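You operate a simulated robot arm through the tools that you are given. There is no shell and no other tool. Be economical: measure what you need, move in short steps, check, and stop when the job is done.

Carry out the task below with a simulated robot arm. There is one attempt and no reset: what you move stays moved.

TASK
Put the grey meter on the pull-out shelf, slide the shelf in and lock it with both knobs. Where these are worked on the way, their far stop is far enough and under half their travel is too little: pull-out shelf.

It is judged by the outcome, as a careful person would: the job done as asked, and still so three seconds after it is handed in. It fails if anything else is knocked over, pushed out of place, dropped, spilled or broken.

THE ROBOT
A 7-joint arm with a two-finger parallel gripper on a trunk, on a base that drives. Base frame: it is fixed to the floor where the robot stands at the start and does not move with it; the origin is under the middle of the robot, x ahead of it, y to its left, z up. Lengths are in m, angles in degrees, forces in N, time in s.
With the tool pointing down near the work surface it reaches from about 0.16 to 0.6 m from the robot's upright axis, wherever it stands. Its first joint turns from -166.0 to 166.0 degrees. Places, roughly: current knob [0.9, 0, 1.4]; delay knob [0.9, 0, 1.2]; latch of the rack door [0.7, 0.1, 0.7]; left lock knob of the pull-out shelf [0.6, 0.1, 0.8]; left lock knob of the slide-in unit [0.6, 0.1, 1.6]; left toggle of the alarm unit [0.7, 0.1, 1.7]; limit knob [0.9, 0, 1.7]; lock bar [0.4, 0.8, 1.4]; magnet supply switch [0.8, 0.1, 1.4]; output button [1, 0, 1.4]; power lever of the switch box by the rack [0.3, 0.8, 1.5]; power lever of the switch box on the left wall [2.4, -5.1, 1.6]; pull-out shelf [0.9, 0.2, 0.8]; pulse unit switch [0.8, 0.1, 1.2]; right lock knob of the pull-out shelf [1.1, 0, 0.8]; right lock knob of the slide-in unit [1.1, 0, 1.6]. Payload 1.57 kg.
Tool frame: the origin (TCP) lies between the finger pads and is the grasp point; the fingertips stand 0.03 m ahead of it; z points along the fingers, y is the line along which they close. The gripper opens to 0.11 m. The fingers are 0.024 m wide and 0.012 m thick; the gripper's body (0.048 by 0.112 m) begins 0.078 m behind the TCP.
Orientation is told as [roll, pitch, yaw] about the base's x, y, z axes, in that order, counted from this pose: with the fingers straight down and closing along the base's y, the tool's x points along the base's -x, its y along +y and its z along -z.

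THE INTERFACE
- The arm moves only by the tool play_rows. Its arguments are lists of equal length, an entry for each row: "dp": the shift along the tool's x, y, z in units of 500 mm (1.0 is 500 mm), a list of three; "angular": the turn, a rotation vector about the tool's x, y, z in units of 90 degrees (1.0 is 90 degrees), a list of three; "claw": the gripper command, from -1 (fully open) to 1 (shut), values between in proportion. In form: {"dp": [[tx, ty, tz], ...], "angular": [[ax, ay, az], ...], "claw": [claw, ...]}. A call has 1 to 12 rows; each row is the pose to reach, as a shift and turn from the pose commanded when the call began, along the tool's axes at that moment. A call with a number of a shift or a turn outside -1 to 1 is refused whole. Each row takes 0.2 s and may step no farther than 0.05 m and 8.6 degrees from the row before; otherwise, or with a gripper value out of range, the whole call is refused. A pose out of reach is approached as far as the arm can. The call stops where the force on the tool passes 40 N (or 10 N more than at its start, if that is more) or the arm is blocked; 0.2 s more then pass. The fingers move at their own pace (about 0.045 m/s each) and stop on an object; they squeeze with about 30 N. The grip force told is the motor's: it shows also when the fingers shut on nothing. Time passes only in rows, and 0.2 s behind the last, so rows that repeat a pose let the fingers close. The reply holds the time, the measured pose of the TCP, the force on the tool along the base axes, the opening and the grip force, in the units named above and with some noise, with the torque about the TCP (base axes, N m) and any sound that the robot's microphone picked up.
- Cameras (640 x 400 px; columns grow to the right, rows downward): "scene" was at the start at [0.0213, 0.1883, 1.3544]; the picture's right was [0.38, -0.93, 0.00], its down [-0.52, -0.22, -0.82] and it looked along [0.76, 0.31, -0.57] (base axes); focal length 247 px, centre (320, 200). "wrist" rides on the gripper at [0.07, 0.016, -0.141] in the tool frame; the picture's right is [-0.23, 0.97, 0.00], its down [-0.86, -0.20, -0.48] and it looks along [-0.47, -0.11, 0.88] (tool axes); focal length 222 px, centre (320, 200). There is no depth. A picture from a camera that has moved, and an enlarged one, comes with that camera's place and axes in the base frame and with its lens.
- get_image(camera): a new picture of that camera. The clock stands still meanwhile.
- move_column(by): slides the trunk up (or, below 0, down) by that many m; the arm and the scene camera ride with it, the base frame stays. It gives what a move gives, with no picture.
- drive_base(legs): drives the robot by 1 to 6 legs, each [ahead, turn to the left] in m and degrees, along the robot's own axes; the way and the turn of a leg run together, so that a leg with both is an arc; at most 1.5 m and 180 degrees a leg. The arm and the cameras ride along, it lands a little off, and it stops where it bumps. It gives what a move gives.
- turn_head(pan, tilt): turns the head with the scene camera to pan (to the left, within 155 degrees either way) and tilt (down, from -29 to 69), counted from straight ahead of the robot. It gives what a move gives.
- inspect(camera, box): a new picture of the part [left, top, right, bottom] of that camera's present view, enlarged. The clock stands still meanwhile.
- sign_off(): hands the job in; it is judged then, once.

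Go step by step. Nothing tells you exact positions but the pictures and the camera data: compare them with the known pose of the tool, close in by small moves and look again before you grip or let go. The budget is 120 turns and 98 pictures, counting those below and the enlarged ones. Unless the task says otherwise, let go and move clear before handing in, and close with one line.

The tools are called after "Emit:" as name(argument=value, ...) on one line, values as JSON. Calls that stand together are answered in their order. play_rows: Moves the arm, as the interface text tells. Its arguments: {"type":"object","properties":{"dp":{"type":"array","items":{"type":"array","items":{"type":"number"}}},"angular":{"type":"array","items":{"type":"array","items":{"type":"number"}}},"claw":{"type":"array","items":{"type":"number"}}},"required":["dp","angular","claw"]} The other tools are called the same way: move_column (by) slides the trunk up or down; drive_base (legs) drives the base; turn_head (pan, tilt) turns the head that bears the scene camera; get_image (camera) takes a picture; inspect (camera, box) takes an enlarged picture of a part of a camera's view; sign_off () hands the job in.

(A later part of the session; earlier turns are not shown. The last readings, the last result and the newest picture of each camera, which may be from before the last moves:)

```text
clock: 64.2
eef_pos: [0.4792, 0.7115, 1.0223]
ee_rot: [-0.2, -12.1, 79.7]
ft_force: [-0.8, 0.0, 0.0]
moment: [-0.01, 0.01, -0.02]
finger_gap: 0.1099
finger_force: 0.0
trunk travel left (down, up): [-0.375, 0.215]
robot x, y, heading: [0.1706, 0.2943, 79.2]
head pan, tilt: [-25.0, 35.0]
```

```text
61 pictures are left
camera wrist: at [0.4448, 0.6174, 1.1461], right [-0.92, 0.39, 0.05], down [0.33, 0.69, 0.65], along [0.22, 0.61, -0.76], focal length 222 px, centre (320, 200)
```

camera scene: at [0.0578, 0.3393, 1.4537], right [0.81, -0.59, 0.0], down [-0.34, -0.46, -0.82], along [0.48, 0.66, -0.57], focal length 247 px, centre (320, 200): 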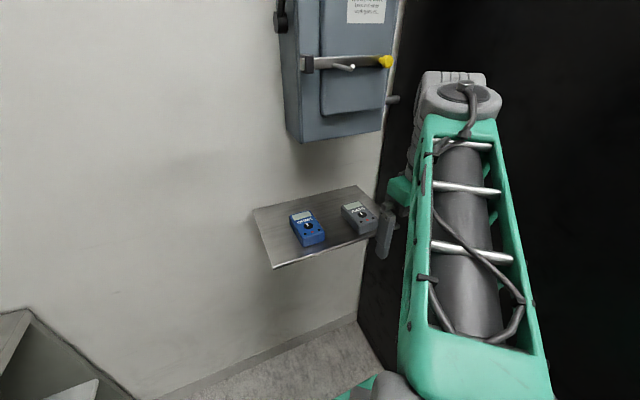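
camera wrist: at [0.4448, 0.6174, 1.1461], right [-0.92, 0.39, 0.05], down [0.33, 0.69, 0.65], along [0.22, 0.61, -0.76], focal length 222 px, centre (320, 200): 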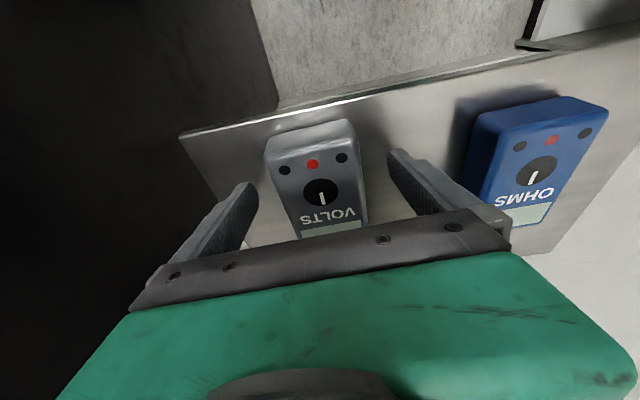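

The fingers straddle the meter. I'll lower 4 mm and close.

Emit:
play_rows(dp=[[0.002, 0, 0.008], [0.002, 0, 0.008], [0.002, 0, 0.008], [0.002, 0, 0.008], [0.002, 0, 0.008], [0.002, 0, 0.008], [0.002, 0, 0.008]], angular=[[0, 0, 0], [0, 0, 0], [0, 0, 0], [0, 0, 0], [0, 0, 0], [0, 0, 0], [0, 0, 0]], claw=[-1, 1, 1, 1, 1, 1, 1])

Emit:
get_image(camera="wrist")

```text
clock: 65.8
eef_pos: [0.4797, 0.7097, 1.0181]
ee_rot: [0.0, -11.9, 79.7]
ft_force: [0.5, 0.4, 0.7]
moment: [0.03, 0.11, 0.02]
finger_gap: 0.0652
finger_force: 30.3
trunk travel left (down, up): [-0.375, 0.215]
robot x, y, heading: [0.1697, 0.2964, 79.0]
head pan, tilt: [-25.0, 35.0]
```

```text
60 pictures are left
camera wrist: at [0.4459, 0.6172, 1.1414], right [-0.92, 0.39, 0.05], down [0.33, 0.69, 0.65], along [0.22, 0.61, -0.76], focal length 222 px, centre (320, 200)
```

wrist: 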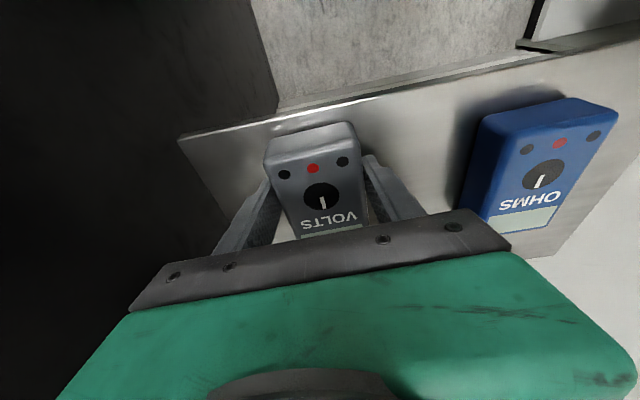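

Gripped at 65 mm. I'll lift and draw back.

Emit:
play_rows(dp=[[-0.008, 0, -0.039], [-0.017, 0, -0.078], [-0.025, 0, -0.117], [-0.033, 0, -0.156], [0.045, 0, -0.173], [0.123, 0, -0.19], [0.201, 0, -0.206], [0.28, 0, -0.223]], angular=[[0, 0, 0], [0, 0, 0], [0, 0, 0], [0, 0, 0], [0, 0, 0], [0, 0, 0], [0, 0, 0], [0, 0, 0]], claw=[1, 1, 1, 1, 1, 1, 1, 1])

Emit:
get_image(camera="wrist")

```text
clock: 67.8
eef_pos: [0.4164, 0.602, 1.0885]
ee_rot: [1.1, -10.8, 89.9]
ft_force: [0.7, 0.4, -1.8]
moment: [-0.07, 0.01, -0.01]
finger_gap: 0.066
finger_force: 30.0
trunk travel left (down, up): [-0.375, 0.215]
robot x, y, heading: [0.1716, 0.2982, 79.4]
head pan, tilt: [-25.0, 35.0]
stopped in row 8: the arm was blocked; the commanded pose is now the measured one
```

```text
59 pictures are left
camera wrist: at [0.4021, 0.507, 1.2129], right [-0.97, 0.22, 0.06], down [0.21, 0.75, 0.63], along [0.09, 0.62, -0.78], focal length 222 px, centre (320, 200)
```

wrist: 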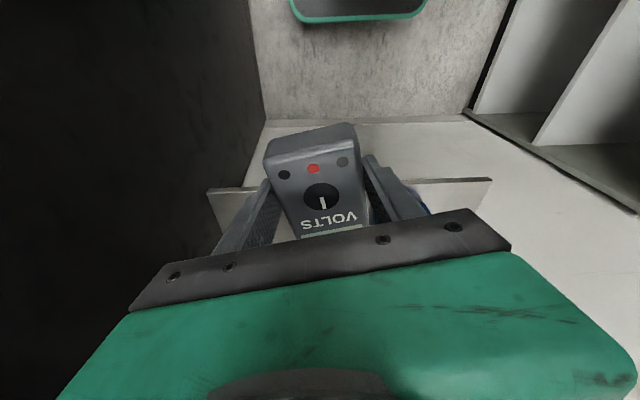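

Meter is held, but the arm stopped on retreat. I'll check the scene before moving on.

Emit:
get_image(camera="scene")

```text
58 pictures are left
camera scene: at [0.0584, 0.3398, 1.4537], right [0.81, -0.59, 0.0], down [-0.34, -0.46, -0.82], along [0.48, 0.66, -0.57], focal length 247 px, centre (320, 200)
```

scene: 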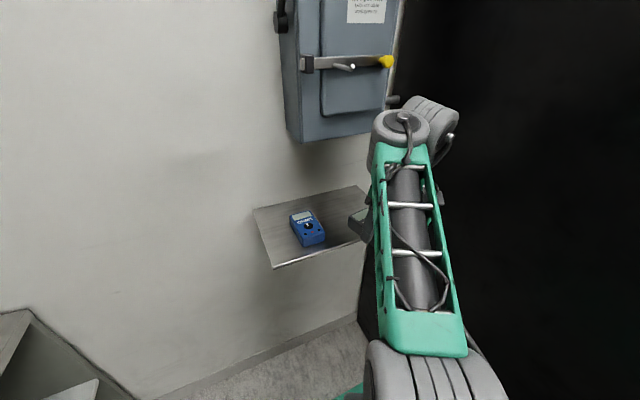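

The meter is safe in hand. The arm simply hit its own limit, so I'll back the base away and drive to the front of the rack.

Emit:
drive_base(legs=[[-0.58, 0], [0, -98], [0.67, 0], [0, 98]])

Emit:
turn_head(pan=0, tilt=40)

Emit:
get_image(camera="scene")

```text
clock: 82.7
eef_pos: [0.9453, -0.2194, 1.0871]
ee_rot: [0.9, -10.8, 87.1]
ft_force: [0.4, -0.6, -2.1]
moment: [-0.07, 0.02, 0.01]
finger_gap: 0.0656
finger_force: 30.3
trunk travel left (down, up): [-0.375, 0.215]
robot x, y, heading: [0.6865, -0.5102, 76.2]
head pan, tilt: [-25.0, 35.0]
```

```text
clock: 83.5
eef_pos: [0.9448, -0.2186, 1.0876]
ee_rot: [0.9, -10.9, 87.2]
ft_force: [0.1, 0.1, -2.5]
moment: [-0.06, 0.04, -0.02]
finger_gap: 0.0654
finger_force: 30.1
trunk travel left (down, up): [-0.375, 0.215]
robot x, y, heading: [0.6843, -0.5076, 76.2]
head pan, tilt: [0.0, 40.0]
```

```text
57 pictures are left
camera scene: at [0.5401, -0.4501, 1.4462], right [0.97, -0.24, 0.0], down [-0.15, -0.62, -0.77], along [0.18, 0.74, -0.64], focal length 247 px, centre (320, 200)
```

scene: 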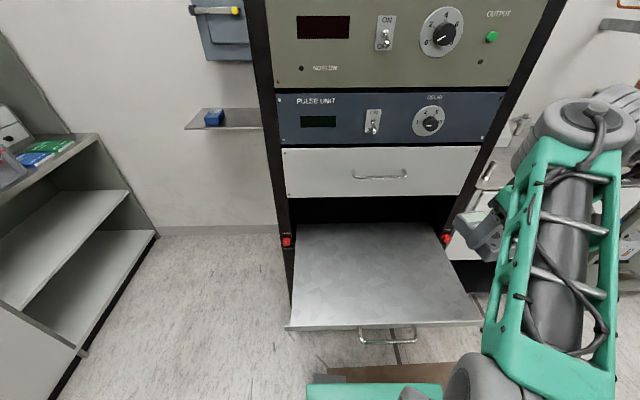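

I have a full view of the extended shelf (about x 0.53 to 1.0, front edge y about -0.23). I'll move the meter over its middle and lower the trunk.

Emit:
play_rows(dp=[[-0.04, 0.06, 0.03], [-0.08, 0.12, 0.06], [-0.12, 0.18, 0.09], [-0.17, 0.24, 0.12], [-0.219, 0.302, 0.164]], angular=[[0, -0.013, 0], [0, -0.013, 0], [0, -0.013, 0], [0, -0.013, 0], [0, -0.013, 0]], claw=[1, 1, 1, 1, 1])

Emit:
move_column(by=-0.12)

Emit:
get_image(camera="scene")

Emit:
get_image(camera="wrist")

```text
clock: 84.2
eef_pos: [0.9507, -0.2202, 1.038]
ee_rot: [2.9, -8.0, 74.2]
ft_force: [0.0, -0.1, -2.1]
moment: [-0.06, 0.04, -0.01]
finger_gap: 0.0655
finger_force: 29.9
trunk travel left (down, up): [-0.375, 0.215]
robot x, y, heading: [0.684, -0.5092, 76.4]
head pan, tilt: [0.0, 40.0]
stopped in row 3: the arm was blocked; the commanded pose is now the measured one
```

```text
clock: 85.7
eef_pos: [0.9514, -0.2129, 0.9124]
ee_rot: [3.4, -6.7, 74.4]
ft_force: [0.3, 0.1, -2.9]
moment: [-0.03, 0.02, -0.02]
finger_gap: 0.0653
finger_force: 29.7
trunk travel left (down, up): [-0.255, 0.335]
robot x, y, heading: [0.6851, -0.5109, 76.2]
head pan, tilt: [0.0, 40.0]
```

```text
56 pictures are left
camera scene: at [0.5428, -0.4405, 1.3265], right [0.97, -0.24, 0.0], down [-0.15, -0.63, -0.76], along [0.18, 0.74, -0.65], focal length 247 px, centre (320, 200)
```

scene: 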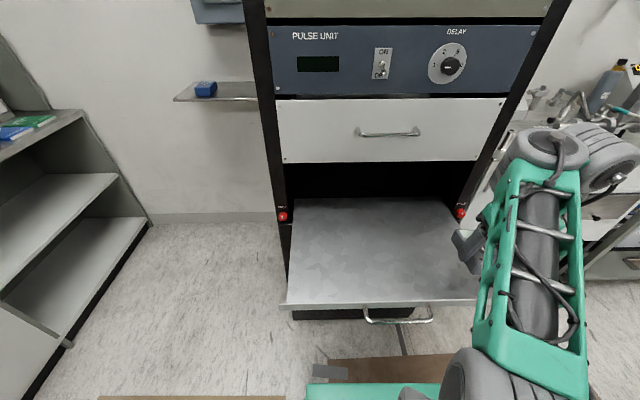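

```text
55 pictures are left
camera wrist: at [0.9217, -0.2931, 1.0458], right [-0.88, 0.47, 0.08], down [0.43, 0.71, 0.56], along [0.21, 0.53, -0.82], focal length 222 px, centre (320, 200)
```

wrist: 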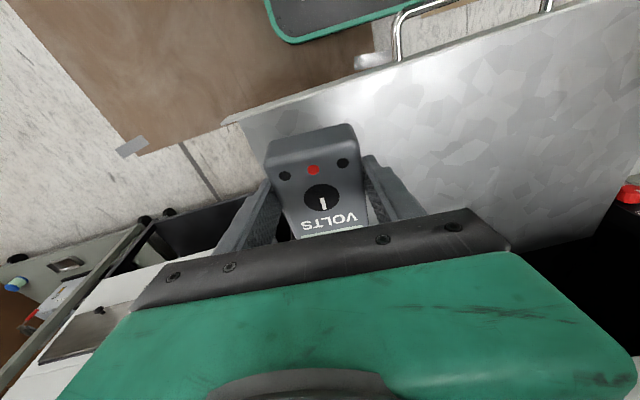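

The arm is folded against a limit. I'll extend forward first, then go left.

Emit:
play_rows(dp=[[-0.05, 0, 0], [-0.1, 0, 0], [-0.15, 0, 0], [-0.2, 0, 0]], angular=[[0, 0, 0], [0, 0, 0], [0, 0, 0], [0, 0, 0]], claw=[1, 1, 1, 1])

```text
clock: 86.7
eef_pos: [0.9734, -0.1251, 0.9411]
ee_rot: [2.6, -8.8, 74.5]
ft_force: [0.7, -0.8, -1.1]
moment: [-0.07, -0.01, -0.04]
finger_gap: 0.0655
finger_force: 29.4
trunk travel left (down, up): [-0.255, 0.335]
robot x, y, heading: [0.6859, -0.5109, 76.4]
head pan, tilt: [0.0, 40.0]
```

Emit:
play_rows(dp=[[0, 0.07, 0], [0, 0.14, 0], [0, 0.21, 0], [0, 0.28, 0], [0.01, 0.354, 0]], angular=[[0, 0, 0], [0, 0, 0], [0, 0, 0], [0, 0, 0], [0, 0, 0]], claw=[1, 1, 1, 1, 1])

Emit:
get_image(camera="wrist")

Emit:
get_image(camera="scene")

```text
clock: 87.9
eef_pos: [0.8025, -0.0809, 0.9505]
ee_rot: [2.6, -8.8, 74.5]
ft_force: [0.7, -0.2, -1.4]
moment: [-0.04, 0.04, 0.0]
finger_gap: 0.0658
finger_force: 30.2
trunk travel left (down, up): [-0.255, 0.335]
robot x, y, heading: [0.686, -0.5123, 76.2]
head pan, tilt: [0.0, 40.0]
```

```text
54 pictures are left
camera wrist: at [0.7697, -0.1669, 1.0786], right [-0.88, 0.47, 0.08], down [0.42, 0.69, 0.59], along [0.23, 0.55, -0.8], focal length 222 px, centre (320, 200)
```

wrist: 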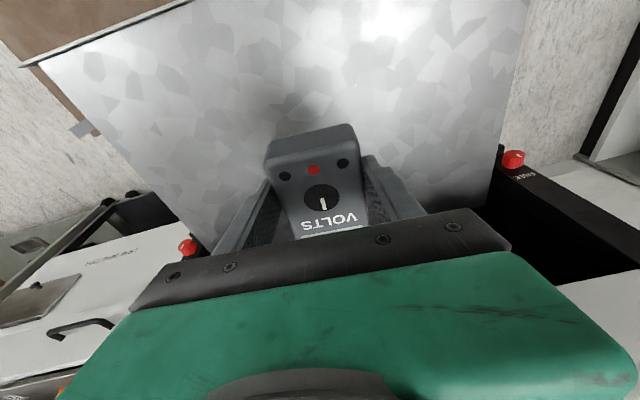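

```text
53 pictures are left
camera scene: at [0.5402, -0.45, 1.3262], right [0.97, -0.24, 0.0], down [-0.15, -0.62, -0.77], along [0.18, 0.74, -0.64], focal length 247 px, centre (320, 200)
```

scene: 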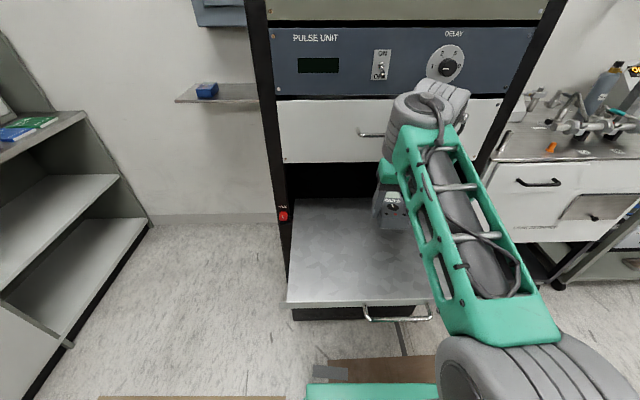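

The meter is over the middle of the shelf. I'll level it and lower most of the way.

Emit:
play_rows(dp=[[0, 0, 0], [0.012, 0, 0.06], [0.024, 0, 0.12], [0.036, 0, 0.17], [0.046, 0, 0.215]], angular=[[0.029, -0.036, 0], [0.029, -0.036, 0], [0.029, -0.036, 0], [0.029, -0.036, 0], [0.029, -0.036, 0]], claw=[1, 1, 1, 1, 1])

Emit:
inspect(camera="scene", box=[280, 130, 480, 310])

```text
clock: 88.7
eef_pos: [0.7853, -0.0626, 0.8318]
ee_rot: [-0.5, -4.2, 76.9]
ft_force: [2.5, 0.1, 30.8]
moment: [-0.22, 1.22, 0.02]
finger_gap: 0.0656
finger_force: 29.7
trunk travel left (down, up): [-0.255, 0.335]
robot x, y, heading: [0.685, -0.5162, 76.1]
head pan, tilt: [0.0, 40.0]
stopped in row 4: the force on the tool passed its limit (the readings are from after the stop); the commanded pose is now the measured one
```

```text
2.22 times, centred on (380, 220) of scene
camera zoom: at [0.5459, -0.4369, 1.3214], right [0.97, -0.24, 0.0], down [-0.16, -0.63, -0.76], along [0.18, 0.74, -0.65], focal length 550 px, centre (187, 156)
```

zoom: 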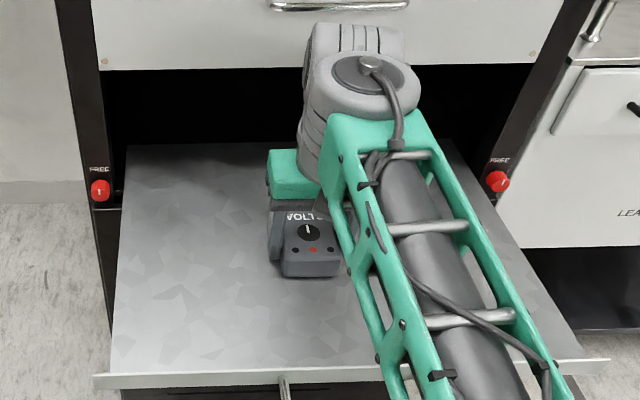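

The meter touched down a bit tilted. I'll raise it slightly and restore the tilt.

Emit:
play_rows(dp=[[-0.002, 0, -0.03], [-0.005, 0, -0.06], [-0.005, 0, -0.06]], angular=[[0, 0, 0], [0, -0.086, 0], [0, -0.086, 0]], claw=[1, 1, 1])

Emit:
move_column(by=-0.02)

Emit:
inspect(camera="scene", box=[280, 130, 480, 310])

```text
clock: 89.4
eef_pos: [0.7818, -0.06, 0.832]
ee_rot: [-1.0, -5.7, 77.4]
ft_force: [-6.3, 1.2, 41.7]
moment: [-0.3, 1.88, -0.11]
finger_gap: 0.0657
finger_force: 30.4
trunk travel left (down, up): [-0.255, 0.335]
robot x, y, heading: [0.6824, -0.5096, 75.9]
head pan, tilt: [0.0, 40.0]
stopped in row 3: the force on the tool passed its limit (the readings are from after the stop); the commanded pose is now the measured one
```

```text
clock: 89.7
eef_pos: [0.7813, -0.0594, 0.8316]
ee_rot: [-0.8, -5.8, 77.3]
ft_force: [-6.3, 0.3, 15.8]
moment: [-0.14, 0.93, -0.07]
finger_gap: 0.0658
finger_force: 30.2
trunk travel left (down, up): [-0.257, 0.333]
robot x, y, heading: [0.6856, -0.5132, 76.2]
head pan, tilt: [0.0, 40.0]
stopped: the force on the tool passed its limit (the readings are from after the stop); the commanded pose is now the measured one
```

```text
2.22 times, centred on (380, 220) of scene
camera zoom: at [0.5448, -0.4402, 1.3272], right [0.97, -0.24, 0.0], down [-0.16, -0.63, -0.76], along [0.18, 0.74, -0.65], focal length 550 px, centre (187, 156)
```

zoom: 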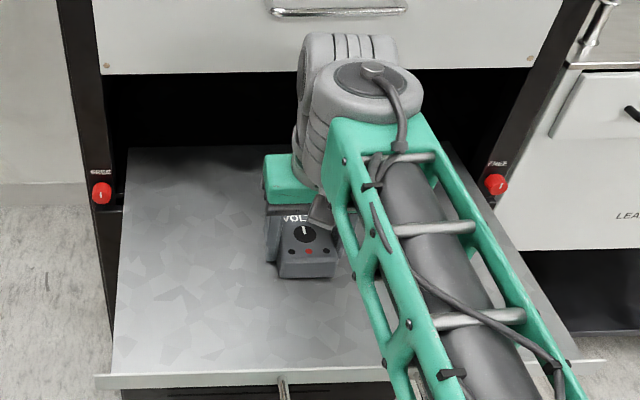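

Emit:
move_column(by=0.04)

Emit:
get_image(camera="scene")

```text
clock: 90.5
eef_pos: [0.7839, -0.0603, 0.8698]
ee_rot: [-1.1, -6.2, 76.9]
ft_force: [-0.6, 0.4, -2.6]
moment: [-0.07, -0.03, 0.05]
finger_gap: 0.0659
finger_force: 30.2
trunk travel left (down, up): [-0.297, 0.293]
robot x, y, heading: [0.6871, -0.5111, 76.2]
head pan, tilt: [0.0, 40.0]
```

```text
50 pictures are left
camera scene: at [0.5425, -0.4387, 1.3635], right [0.97, -0.24, 0.0], down [-0.16, -0.63, -0.76], along [0.18, 0.74, -0.65], focal length 247 px, centre (320, 200)
```

scene: 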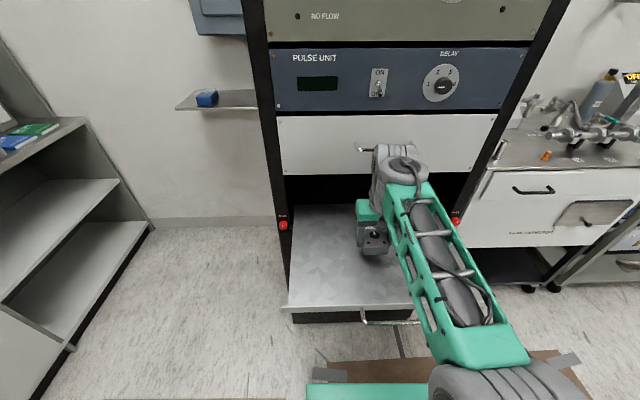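

Free again. The arm is too low relative to its trunk, so I'll lift it 12 cm with the tilt corrected, then lower with the trunk.

Emit:
play_rows(dp=[[-0.008, 0, -0.05], [-0.016, 0, -0.1], [-0.024, 0, -0.15], [-0.032, 0, -0.2], [-0.04, 0, -0.235], [-0.04, 0, -0.235]], angular=[[0, 0, 0], [-0.004, -0.02, 0], [-0.008, -0.04, 0], [-0.012, -0.064, 0], [-0.012, -0.064, 0], [-0.012, -0.064, 0]], claw=[1, 1, 1, 1, 1, 1])

Emit:
move_column(by=-0.1)

```text
clock: 91.9
eef_pos: [0.7797, -0.0582, 0.9958]
ee_rot: [0.0, -11.9, 77.4]
ft_force: [0.1, -0.6, -1.9]
moment: [-0.08, 0.05, 0.01]
finger_gap: 0.0657
finger_force: 30.1
trunk travel left (down, up): [-0.297, 0.293]
robot x, y, heading: [0.6847, -0.5093, 76.2]
head pan, tilt: [0.0, 40.0]
```

```text
clock: 93.2
eef_pos: [0.7804, -0.0583, 0.8942]
ee_rot: [0.0, -12.0, 77.4]
ft_force: [-0.3, 0.5, -2.6]
moment: [-0.07, 0.04, 0.01]
finger_gap: 0.066
finger_force: 29.8
trunk travel left (down, up): [-0.197, 0.393]
robot x, y, heading: [0.6882, -0.5089, 75.9]
head pan, tilt: [0.0, 40.0]
```

Emit:
get_image(camera="wrist")

Emit:
inspect(camera="scene", box=[280, 100, 480, 280])

```text
49 pictures are left
camera wrist: at [0.7429, -0.1501, 1.0181], right [-0.9, 0.43, 0.05], down [0.36, 0.68, 0.65], along [0.25, 0.6, -0.76], focal length 222 px, centre (320, 200)
```

wrist: 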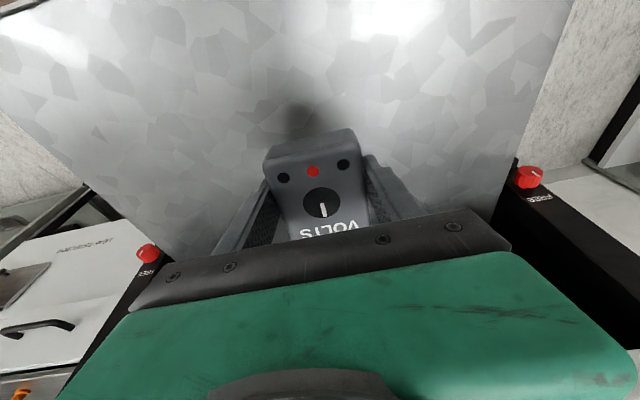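

```text
2.22 times, centred on (380, 190) of scene
camera zoom: at [0.5402, -0.4495, 1.2683], right [0.97, -0.24, 0.0], down [-0.15, -0.62, -0.77], along [0.18, 0.74, -0.64], focal length 550 px, centre (187, 222)
```

zoom: 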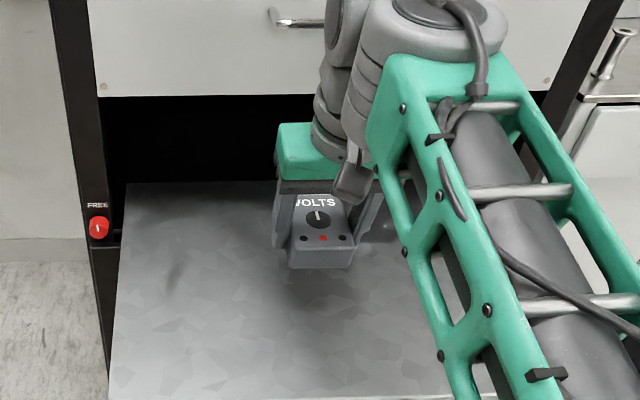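

Only a slight slip in the grip. I'll lower with the trunk, then do the last bit gently.

Emit:
move_column(by=-0.052)

Emit:
inspect(camera="scene", box=[280, 60, 480, 260])

```text
clock: 94.1
eef_pos: [0.7803, -0.0579, 0.8416]
ee_rot: [0.0, -12.0, 77.4]
ft_force: [-0.1, -0.7, -2.5]
moment: [-0.06, 0.03, 0.03]
finger_gap: 0.0658
finger_force: 30.5
trunk travel left (down, up): [-0.145, 0.445]
robot x, y, heading: [0.6841, -0.5128, 76.4]
head pan, tilt: [0.0, 40.0]
```

```text
2.00 times, centred on (380, 160) of scene
camera zoom: at [0.5402, -0.4495, 1.2162], right [0.97, -0.24, 0.0], down [-0.15, -0.62, -0.77], along [0.18, 0.74, -0.64], focal length 494 px, centre (200, 280)
```

zoom: 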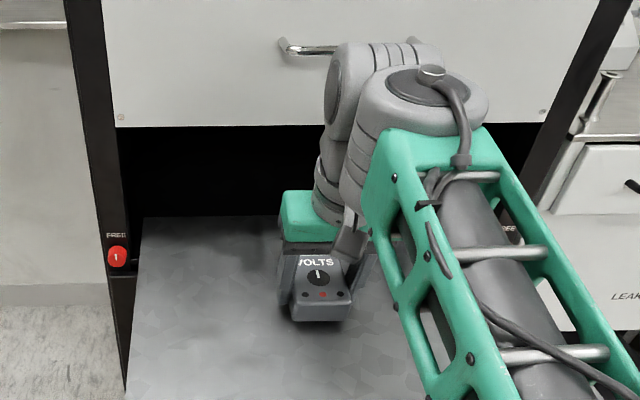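

Emit:
play_rows(dp=[[0.001, 0, 0.005], [0.002, 0, 0.01], [0.003, 0, 0.014]], angular=[[0, 0, 0], [0, 0, 0], [0, 0, 0]], claw=[1, 1, 1])

```text
clock: 94.9
eef_pos: [0.7794, -0.0592, 0.836]
ee_rot: [-0.1, -12.0, 77.4]
ft_force: [0.1, 0.0, -2.0]
moment: [-0.06, -0.01, -0.02]
finger_gap: 0.0657
finger_force: 29.7
trunk travel left (down, up): [-0.145, 0.445]
robot x, y, heading: [0.6832, -0.51, 76.1]
head pan, tilt: [0.0, 40.0]
```

Emit:
play_rows(dp=[[0.001, 0, 0.005], [0.002, 0, 0.01]], angular=[[0, 0, 0], [0, 0, 0]], claw=[1, 1])

```text
clock: 95.5
eef_pos: [0.7799, -0.0584, 0.8347]
ee_rot: [0.0, -12.5, 77.5]
ft_force: [-2.8, 0.3, 18.0]
moment: [-0.7, -0.03, -0.03]
finger_gap: 0.0657
finger_force: 29.8
trunk travel left (down, up): [-0.145, 0.445]
robot x, y, heading: [0.6823, -0.5126, 76.1]
head pan, tilt: [0.0, 40.0]
```

Contact is firm, so I'll release.

Emit:
play_rows(dp=[[0, 0, -0.003], [0, 0, -0.003], [0, 0, -0.003], [0, 0, -0.003]], angular=[[0, 0, 0], [0, 0, 0], [0, 0, 0], [0, 0, 0]], claw=[0.1, -0.3, -1, -1])

Emit:
get_image(camera="wrist")

```text
clock: 96.5
eef_pos: [0.7793, -0.0589, 0.832]
ee_rot: [0.1, -11.9, 77.4]
ft_force: [1.2, -0.9, 0.6]
moment: [-0.01, -0.01, 0.05]
finger_gap: 0.1068
finger_force: 0.0
trunk travel left (down, up): [-0.145, 0.445]
robot x, y, heading: [0.6812, -0.5104, 76.2]
head pan, tilt: [0.0, 40.0]
```

```text
46 pictures are left
camera wrist: at [0.7429, -0.1499, 0.9556], right [-0.9, 0.43, 0.05], down [0.36, 0.68, 0.65], along [0.25, 0.6, -0.76], focal length 222 px, centre (320, 200)
```

wrist: 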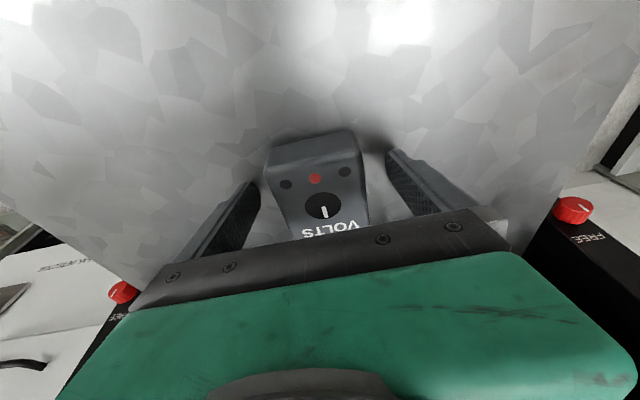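

Released. I'll withdraw up along the tool axis.

Emit:
play_rows(dp=[[0, 0, -0.05], [0, 0, -0.11], [0, 0, -0.18], [0.06, 0, -0.2], [0.14, 0, -0.2]], angular=[[0, 0, 0], [0, 0, 0], [0, 0, 0], [0, 0, 0], [0, 0, 0]], claw=[-1, -1, -1, -1, -1])

Emit:
get_image(camera="wrist")

Emit:
get_image(camera="scene")

```text
clock: 97.7
eef_pos: [0.7601, -0.1418, 0.9117]
ee_rot: [0.0, -11.9, 77.4]
ft_force: [-0.2, -0.2, -0.3]
moment: [-0.04, 0.03, 0.01]
finger_gap: 0.1101
finger_force: 0.1
out of reach, approached as far as the arm can: row 3
trunk travel left (down, up): [-0.145, 0.445]
robot x, y, heading: [0.6844, -0.5112, 76.3]
head pan, tilt: [0.0, 40.0]
```

```text
45 pictures are left
camera wrist: at [0.7233, -0.2335, 1.0356], right [-0.9, 0.43, 0.05], down [0.36, 0.68, 0.64], along [0.24, 0.6, -0.76], focal length 222 px, centre (320, 200)
```

wrist: 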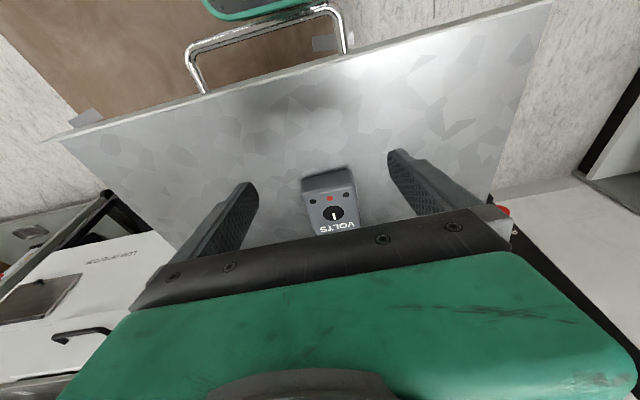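

```text
44 pictures are left
camera scene: at [0.5403, -0.449, 1.2162], right [0.97, -0.24, 0.0], down [-0.15, -0.62, -0.77], along [0.18, 0.74, -0.64], focal length 247 px, centre (320, 200)
```

scene: 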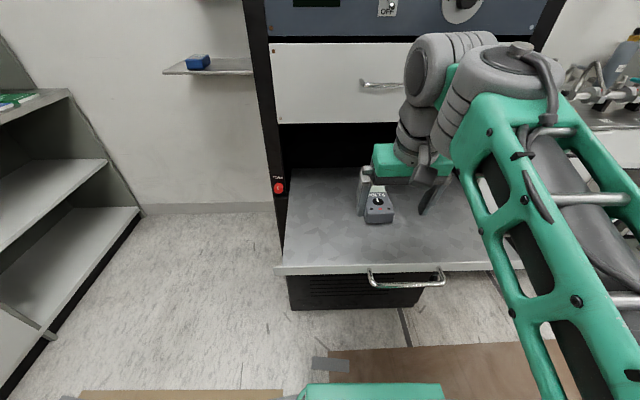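

The meter is flat on the shelf. Next I'll back the base 5 cm, close the fingers, and bring them down in front of the bar (now about (0.767, -0.240, 0.78)) to push.

Emit:
drive_base(legs=[[-0.05, 0]])

Emit:
play_rows(dp=[[0.05, 0, -0.01], [0.1, 0, -0.02], [0.15, 0, -0.03], [0.2, 0, -0.04]], angular=[[0, 0.02, 0], [0, 0.04, 0], [0, 0.06, 0], [0, 0.08, 0]], claw=[0, 1, 1, 1])

Emit:
get_image(camera="wrist")

```text
clock: 98.7
eef_pos: [0.7492, -0.191, 0.9124]
ee_rot: [0.0, -12.0, 77.4]
ft_force: [0.0, -0.6, -0.3]
moment: [-0.03, -0.01, -0.02]
finger_gap: 0.11
finger_force: 0.1
trunk travel left (down, up): [-0.145, 0.445]
robot x, y, heading: [0.6717, -0.5608, 75.9]
head pan, tilt: [0.0, 40.0]
```

```text
clock: 99.9
eef_pos: [0.7298, -0.2764, 0.8882]
ee_rot: [-0.2, 0.9, 76.6]
ft_force: [-0.6, 0.0, 0.6]
moment: [-0.03, 0.02, 0.0]
finger_gap: 0.0059
finger_force: 0.0
trunk travel left (down, up): [-0.145, 0.445]
robot x, y, heading: [0.6734, -0.5599, 76.0]
head pan, tilt: [0.0, 40.0]
stopped in row 4: the arm was blocked; the commanded pose is now the measured one
```

```text
43 pictures are left
camera wrist: at [0.6989, -0.3371, 1.0305], right [-0.89, 0.45, -0.01], down [0.39, 0.79, 0.47], along [0.21, 0.41, -0.89], focal length 222 px, centre (320, 200)
```

wrist: 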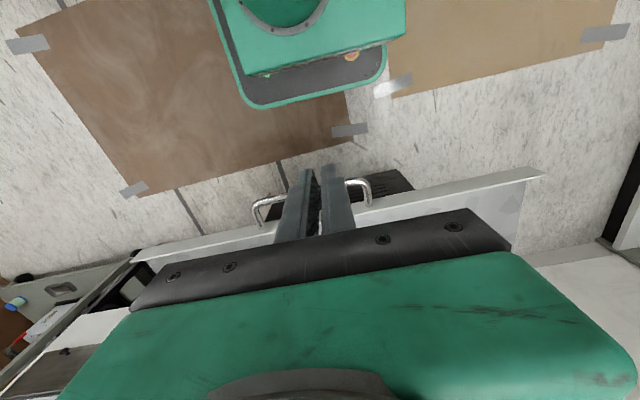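

The fingers are about 4 cm in front of the bar. I'll shift 2 cm right and lower with the trunk.

Emit:
play_rows(dp=[[0, -0.03, 0], [0, -0.05, 0]], angular=[[0, 0, 0], [0, 0, 0]], claw=[1, 1])

Emit:
move_column(by=-0.1)

Emit:
get_image(camera="wrist")

```text
clock: 100.5
eef_pos: [0.7554, -0.2806, 0.8875]
ee_rot: [-0.1, 0.7, 76.9]
ft_force: [-1.3, 0.1, 0.2]
moment: [0.02, 0.04, -0.02]
finger_gap: 0.0001
finger_force: 21.4
trunk travel left (down, up): [-0.145, 0.445]
robot x, y, heading: [0.6702, -0.5582, 75.9]
head pan, tilt: [0.0, 40.0]
```

```text
clock: 101.8
eef_pos: [0.7558, -0.2775, 0.7872]
ee_rot: [-0.2, 1.1, 76.8]
ft_force: [0.7, 0.0, -1.3]
moment: [0.0, -0.01, 0.01]
finger_gap: 0.0
finger_force: 21.7
trunk travel left (down, up): [-0.045, 0.545]
robot x, y, heading: [0.6703, -0.5572, 76.0]
head pan, tilt: [0.0, 40.0]
```

```text
42 pictures are left
camera wrist: at [0.7241, -0.3394, 0.9291], right [-0.9, 0.45, -0.01], down [0.39, 0.8, 0.46], along [0.21, 0.41, -0.89], focal length 222 px, centre (320, 200)
```

wrist: 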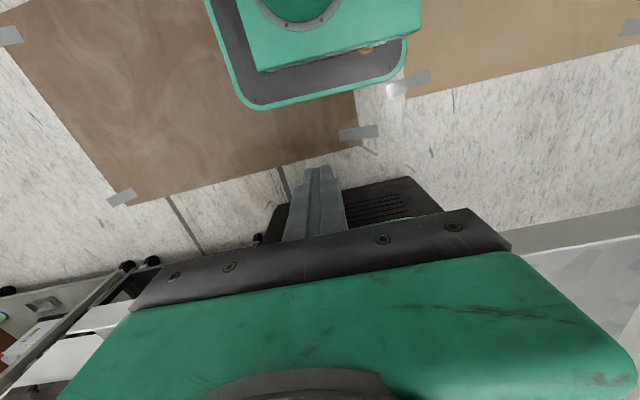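

The fingertips are at bar height in front of it. I'll push in along the rack's axis, gradually leaning the hand back.

Emit:
play_rows(dp=[[-0.05, 0.002, 0], [-0.1, 0.004, 0], [-0.15, 0.007, 0], [-0.2, 0.009, 0], [-0.25, 0.011, 0], [-0.3, 0.013, 0], [-0.35, 0.016, 0], [-0.4, 0.018, 0]], angular=[[0, 0, 0], [0, -0.02, 0], [0, -0.04, 0], [0, -0.06, 0], [0, -0.08, 0], [0, -0.1, 0], [0, -0.12, 0], [0, -0.14, 0]], claw=[1, 1, 1, 1, 1, 1, 1, 1])

Emit:
get_image(camera="scene")

```text
clock: 103.6
eef_pos: [0.7923, -0.0855, 0.7916]
ee_rot: [-0.2, -12.2, 76.8]
ft_force: [-0.4, 0.1, 0.7]
moment: [0.03, -0.01, 0.01]
finger_gap: 0.0002
finger_force: 21.2
trunk travel left (down, up): [-0.045, 0.545]
robot x, y, heading: [0.6756, -0.5608, 75.8]
head pan, tilt: [0.0, 40.0]
```

```text
41 pictures are left
camera scene: at [0.5282, -0.498, 1.1163], right [0.97, -0.24, 0.0], down [-0.16, -0.62, -0.77], along [0.19, 0.74, -0.64], focal length 247 px, centre (320, 200)
```

scene: 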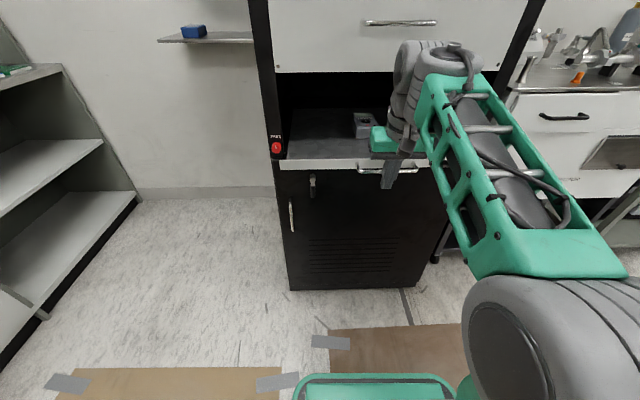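

The shelf is following and the meter is stable. I'll push the last part until it seats.

Emit:
play_rows(dp=[[-0.04, 0.002, 0.0085], [-0.08, 0.004, 0.017], [-0.12, 0.006, 0.0255], [-0.16, 0.008, 0.034], [-0.2, 0.01, 0.0425], [-0.22, 0.011, 0.047], [-0.235, 0.011, 0.05], [-0.25, 0.012, 0.053]], angular=[[0, -0.01, 0], [0, -0.02, 0], [0, -0.03, 0], [0, -0.04, 0], [0, -0.05, 0], [0, -0.05, 0], [0, -0.05, 0], [0, -0.05, 0]], claw=[1, 1, 1, 1, 1, 1, 1, 1])

Emit:
get_image(camera="scene")

```text
clock: 105.1
eef_pos: [0.8112, 0.0239, 0.7865]
ee_rot: [-0.2, -15.8, 76.7]
ft_force: [-4.4, -15.1, 1.3]
moment: [0.07, -0.02, 0.02]
finger_gap: 0.0
finger_force: 21.1
trunk travel left (down, up): [-0.045, 0.545]
robot x, y, heading: [0.6739, -0.5595, 75.9]
head pan, tilt: [0.0, 40.0]
stopped in row 7: the force on the tool passed its limit (the readings are from after the stop); the commanded pose is now the measured one
```

```text
40 pictures are left
camera scene: at [0.5279, -0.4996, 1.1163], right [0.97, -0.24, 0.0], down [-0.16, -0.62, -0.77], along [0.19, 0.74, -0.64], focal length 247 px, centre (320, 200)
```

scene: 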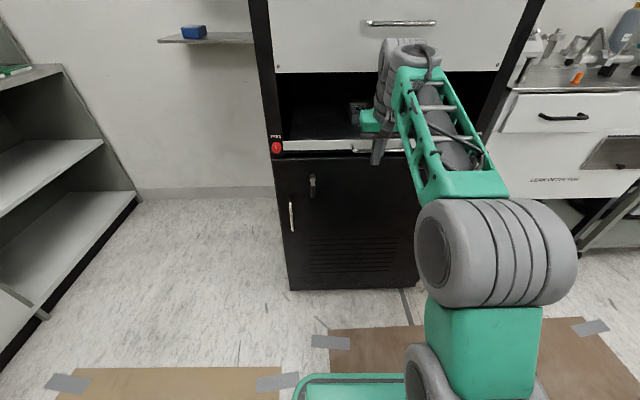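

The shelf seated with a firm stop. I'll back the hand off and look closely at the panel and the knobs.

Emit:
play_rows(dp=[[0.05, 0, -0.014], [0.1, 0, -0.028], [0.15, 0, -0.042], [0.2, 0, -0.056], [0.22, 0, -0.12], [0.24, 0, -0.18]], angular=[[0, 0, 0], [0, 0, 0], [0, 0, 0], [0, 0, 0], [0, 0, 0], [0, 0, 0]], claw=[1, 1, 1, 1, 1, 1])

Emit:
inspect(camera="scene", box=[240, 100, 340, 180])

Emit:
inspect(camera="scene", box=[260, 80, 520, 220])

```text
clock: 106.5
eef_pos: [0.7798, -0.1057, 0.8376]
ee_rot: [0.0, -16.0, 76.8]
ft_force: [0.5, 0.5, 1.2]
moment: [0.0, -0.04, -0.06]
finger_gap: 0.0
finger_force: 21.4
out of reach, approached as far as the arm can: row 6
trunk travel left (down, up): [-0.045, 0.545]
robot x, y, heading: [0.672, -0.5602, 76.0]
head pan, tilt: [0.0, 40.0]
```

```text
5.00 times, centred on (290, 140) of scene
camera zoom: at [0.5281, -0.4983, 1.1162], right [0.97, -0.24, 0.0], down [-0.16, -0.62, -0.77], along [0.19, 0.74, -0.64], focal length 1236 px, centre (470, 500)
```

zoom: 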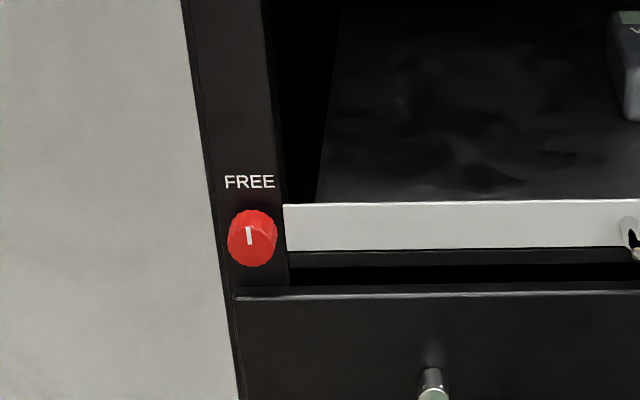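

```text
2.46 times, centred on (390, 150) of scene
camera zoom: at [0.5281, -0.4983, 1.1162], right [0.97, -0.24, 0.0], down [-0.16, -0.62, -0.77], along [0.19, 0.74, -0.64], focal length 609 px, centre (148, 323)
```

zoom: 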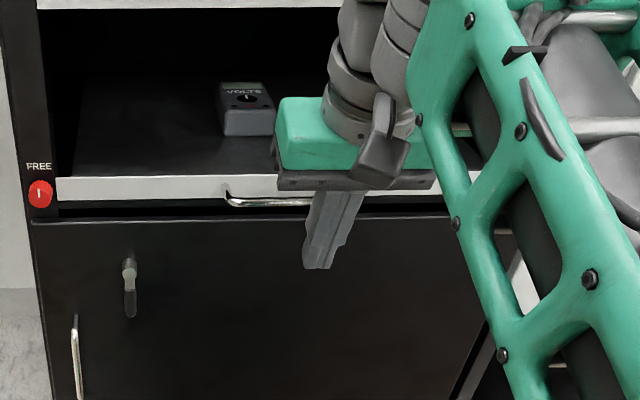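

Only FREE is visible here. The slide-in unit at z = 1.6 has similar knobs, so I'll check how their labels and pointers sit.

Emit:
turn_head(pan=0, tilt=-15)

Emit:
get_image(camera="scene")

```text
clock: 107.8
eef_pos: [0.7806, -0.1053, 0.8372]
ee_rot: [0.0, -16.0, 76.7]
ft_force: [-0.4, 0.6, -0.1]
moment: [0.0, -0.03, 0.02]
finger_gap: 0.0
finger_force: 21.4
trunk travel left (down, up): [-0.045, 0.545]
robot x, y, heading: [0.6748, -0.5576, 76.1]
head pan, tilt: [0.0, -15.0]
```

```text
37 pictures are left
camera scene: at [0.5271, -0.5026, 1.2023], right [0.97, -0.24, 0.0], down [0.06, 0.25, -0.97], along [0.23, 0.94, 0.26], focal length 247 px, centre (320, 200)
```

scene: 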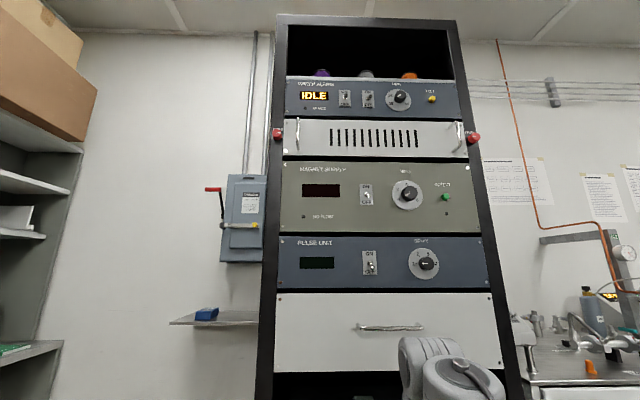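

Emit:
inspect(camera="scene", box=[258, 115, 308, 155])

Emit:
inspect(camera="scene", box=[450, 118, 500, 158])

```text
10.00 times, centred on (283, 135) of scene
camera zoom: at [0.5271, -0.5026, 1.2023], right [0.97, -0.24, 0.0], down [0.06, 0.25, -0.97], along [0.23, 0.94, 0.26], focal length 2473 px, centre (690, 850)
```

zoom: 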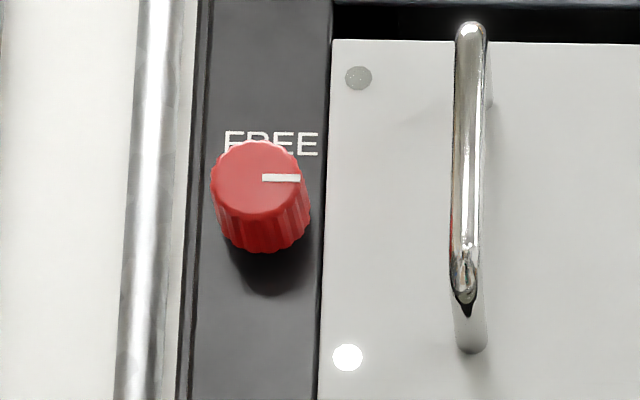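

```text
10.00 times, centred on (475, 138) of scene
camera zoom: at [0.5271, -0.5026, 1.2023], right [0.97, -0.24, 0.0], down [0.06, 0.25, -0.97], along [0.23, 0.94, 0.26], focal length 2473 px, centre (-1230, 820)
```

zoom: 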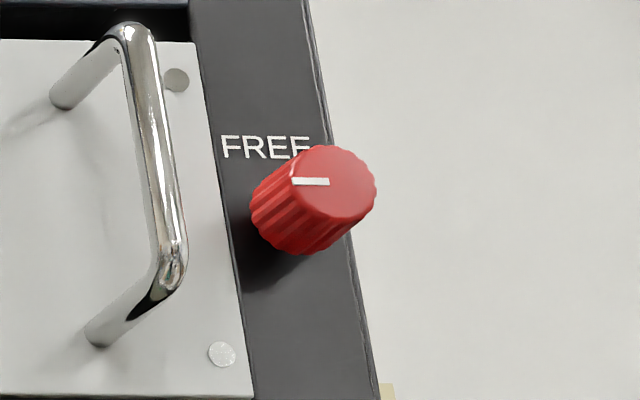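

Useful: on the locked unit both pointers face inward, so the left knob turns 90° clockwise and the right knob 90° counter-clockwise. The left knob's face is at about (0.562, 0.094, 0.807). I'll turn the tool horizontal toward the rack while moving left.

Emit:
play_rows(dp=[[0, 0.05, 0], [0, 0.1, 0], [0, 0.15, 0], [0, 0.2, 0], [0, 0.25, 0], [0, 0.3, 0], [0, 0.35, 0], [0, 0.4, 0], [0, 0.45, 0], [0, 0.48, 0]], angular=[[0, -0.08, 0], [0, -0.16, 0], [0, -0.24, 0], [0, -0.32, 0], [0, -0.4, 0], [0, -0.48, 0], [0, -0.57, 0], [0, -0.65, 0], [0, -0.73, 0], [0, -0.82, 0]], claw=[-0.1, -0.1, -0.1, -0.1, -0.1, -0.1, -0.1, -0.1, -0.1, -0.1])

Emit:
turn_head(pan=0, tilt=35)

Emit:
get_image(camera="scene")

```text
clock: 110.0
eef_pos: [0.5466, -0.0515, 0.8388]
ee_rot: [-41.6, -89.9, 118.3]
ft_force: [-0.2, -1.2, -0.1]
moment: [-0.04, -0.01, 0.02]
finger_gap: 0.0604
finger_force: 0.0
trunk travel left (down, up): [-0.045, 0.545]
robot x, y, heading: [0.6724, -0.5577, 76.1]
head pan, tilt: [0.0, -15.0]
```

```text
clock: 111.1
eef_pos: [0.5474, -0.0525, 0.8382]
ee_rot: [-29.6, -89.6, 106.2]
ft_force: [0.8, -0.1, -0.2]
moment: [-0.01, 0.0, 0.0]
finger_gap: 0.0603
finger_force: 0.0
trunk travel left (down, up): [-0.045, 0.545]
robot x, y, heading: [0.672, -0.5588, 76.0]
head pan, tilt: [0.0, 35.0]
```

```text
34 pictures are left
camera scene: at [0.5289, -0.4953, 1.1239], right [0.97, -0.24, 0.0], down [-0.14, -0.56, -0.82], along [0.2, 0.8, -0.57], focal length 247 px, centre (320, 200)
```

scene: 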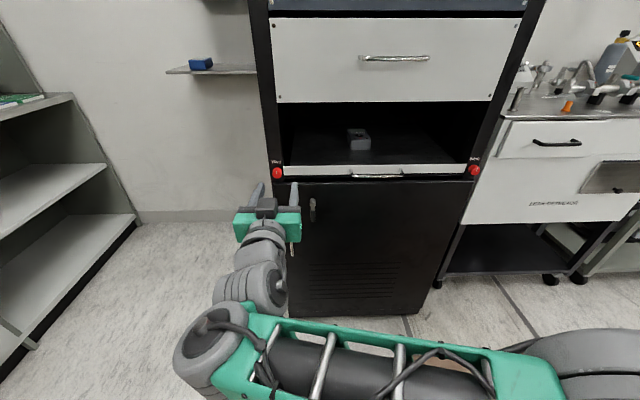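

The tool is horizontal and the view is clear. I'll line up with the left knob, rolled -45° so that a 90° clockwise turn fits, staying short of it.

Emit:
play_rows(dp=[[0.01, 0.006, 0.02], [0.02, 0.013, 0.04], [0.03, 0.02, 0.06], [0.04, 0.026, 0.09], [0.05, 0.032, 0.12], [0.062, 0.038, 0.15]], angular=[[0, 0, -0.083], [0, 0, -0.167], [0, 0, -0.25], [0, 0, -0.333], [0, 0, -0.417], [0, 0, -0.5]], claw=[-0.1, -0.1, -0.1, -0.1, -0.1, -0.1])

Emit:
get_image(camera="wrist")

Emit:
inspect(camera="scene", box=[210, 130, 350, 230])

```text
clock: 112.5
eef_pos: [0.5457, 0.0246, 0.805]
ee_rot: [-89.7, -44.7, 166.5]
ft_force: [-0.3, 0.5, 0.2]
moment: [0.01, 0.01, 0.01]
finger_gap: 0.0607
finger_force: 0.1
trunk travel left (down, up): [-0.045, 0.545]
robot x, y, heading: [0.6701, -0.5547, 75.8]
head pan, tilt: [0.0, 35.0]
```

```text
33 pictures are left
camera wrist: at [0.5503, -0.1222, 0.7457], right [-0.82, 0.19, -0.53], down [-0.56, -0.35, 0.75], along [-0.04, 0.91, 0.4], focal length 222 px, centre (320, 200)
```

wrist: 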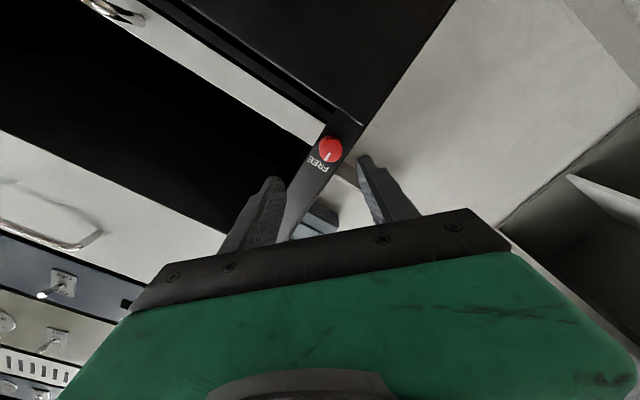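

```text
4.00 times, centred on (280, 180) of scene
camera zoom: at [0.5289, -0.4954, 1.1238], right [0.97, -0.24, 0.0], down [-0.14, -0.56, -0.82], along [0.2, 0.79, -0.57], focal length 989 px, centre (480, 280)
```

zoom: 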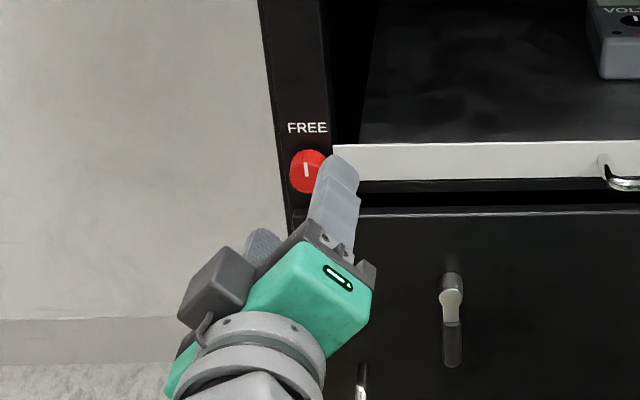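

The knob face now triangulates better to about (0.561, 0.115, 0.792). I'll correct down-left, narrow the opening, and advance halfway to verify.

Emit:
play_rows(dp=[[0.01, 0.027, 0.01], [0.01, 0.027, 0.05], [0.01, 0.027, 0.09]], angular=[[0, 0, 0], [0, 0, 0], [0, 0, 0]], claw=[0.1, 0.1, 0.1])

Emit:
get_image(camera="wrist")

Emit:
inspect(camera="scene", box=[230, 140, 330, 210])

```text
clock: 113.3
eef_pos: [0.5505, 0.0695, 0.7923]
ee_rot: [-89.6, -44.9, 166.3]
ft_force: [-0.1, -0.2, 0.4]
moment: [0.0, -0.01, 0.0]
finger_gap: 0.0495
finger_force: 0.2
trunk travel left (down, up): [-0.045, 0.545]
robot x, y, heading: [0.6701, -0.5598, 75.8]
head pan, tilt: [0.0, 35.0]
```

```text
31 pictures are left
camera wrist: at [0.5546, -0.0766, 0.7313], right [-0.82, 0.19, -0.53], down [-0.56, -0.35, 0.75], along [-0.04, 0.91, 0.4], focal length 222 px, centre (320, 200)
```

wrist: 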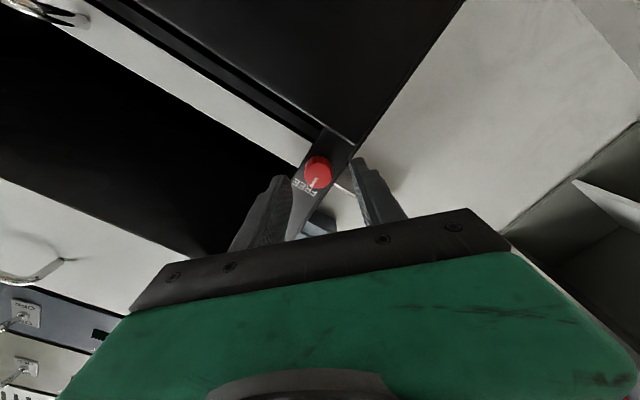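

```text
5.71 times, centred on (280, 175) of scene
camera zoom: at [0.5289, -0.4954, 1.1238], right [0.97, -0.24, 0.0], down [-0.14, -0.56, -0.82], along [0.2, 0.79, -0.57], focal length 1413 px, centre (549, 343)
```

zoom: 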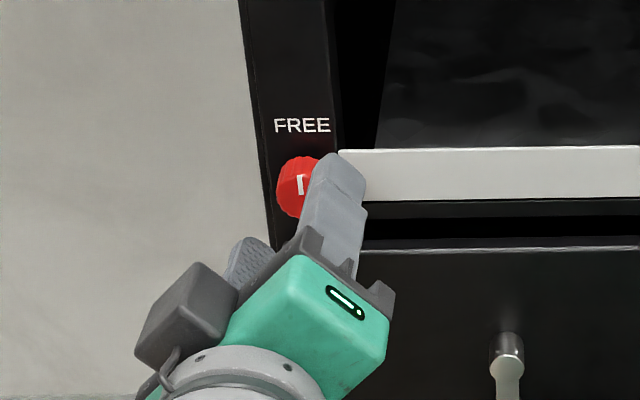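

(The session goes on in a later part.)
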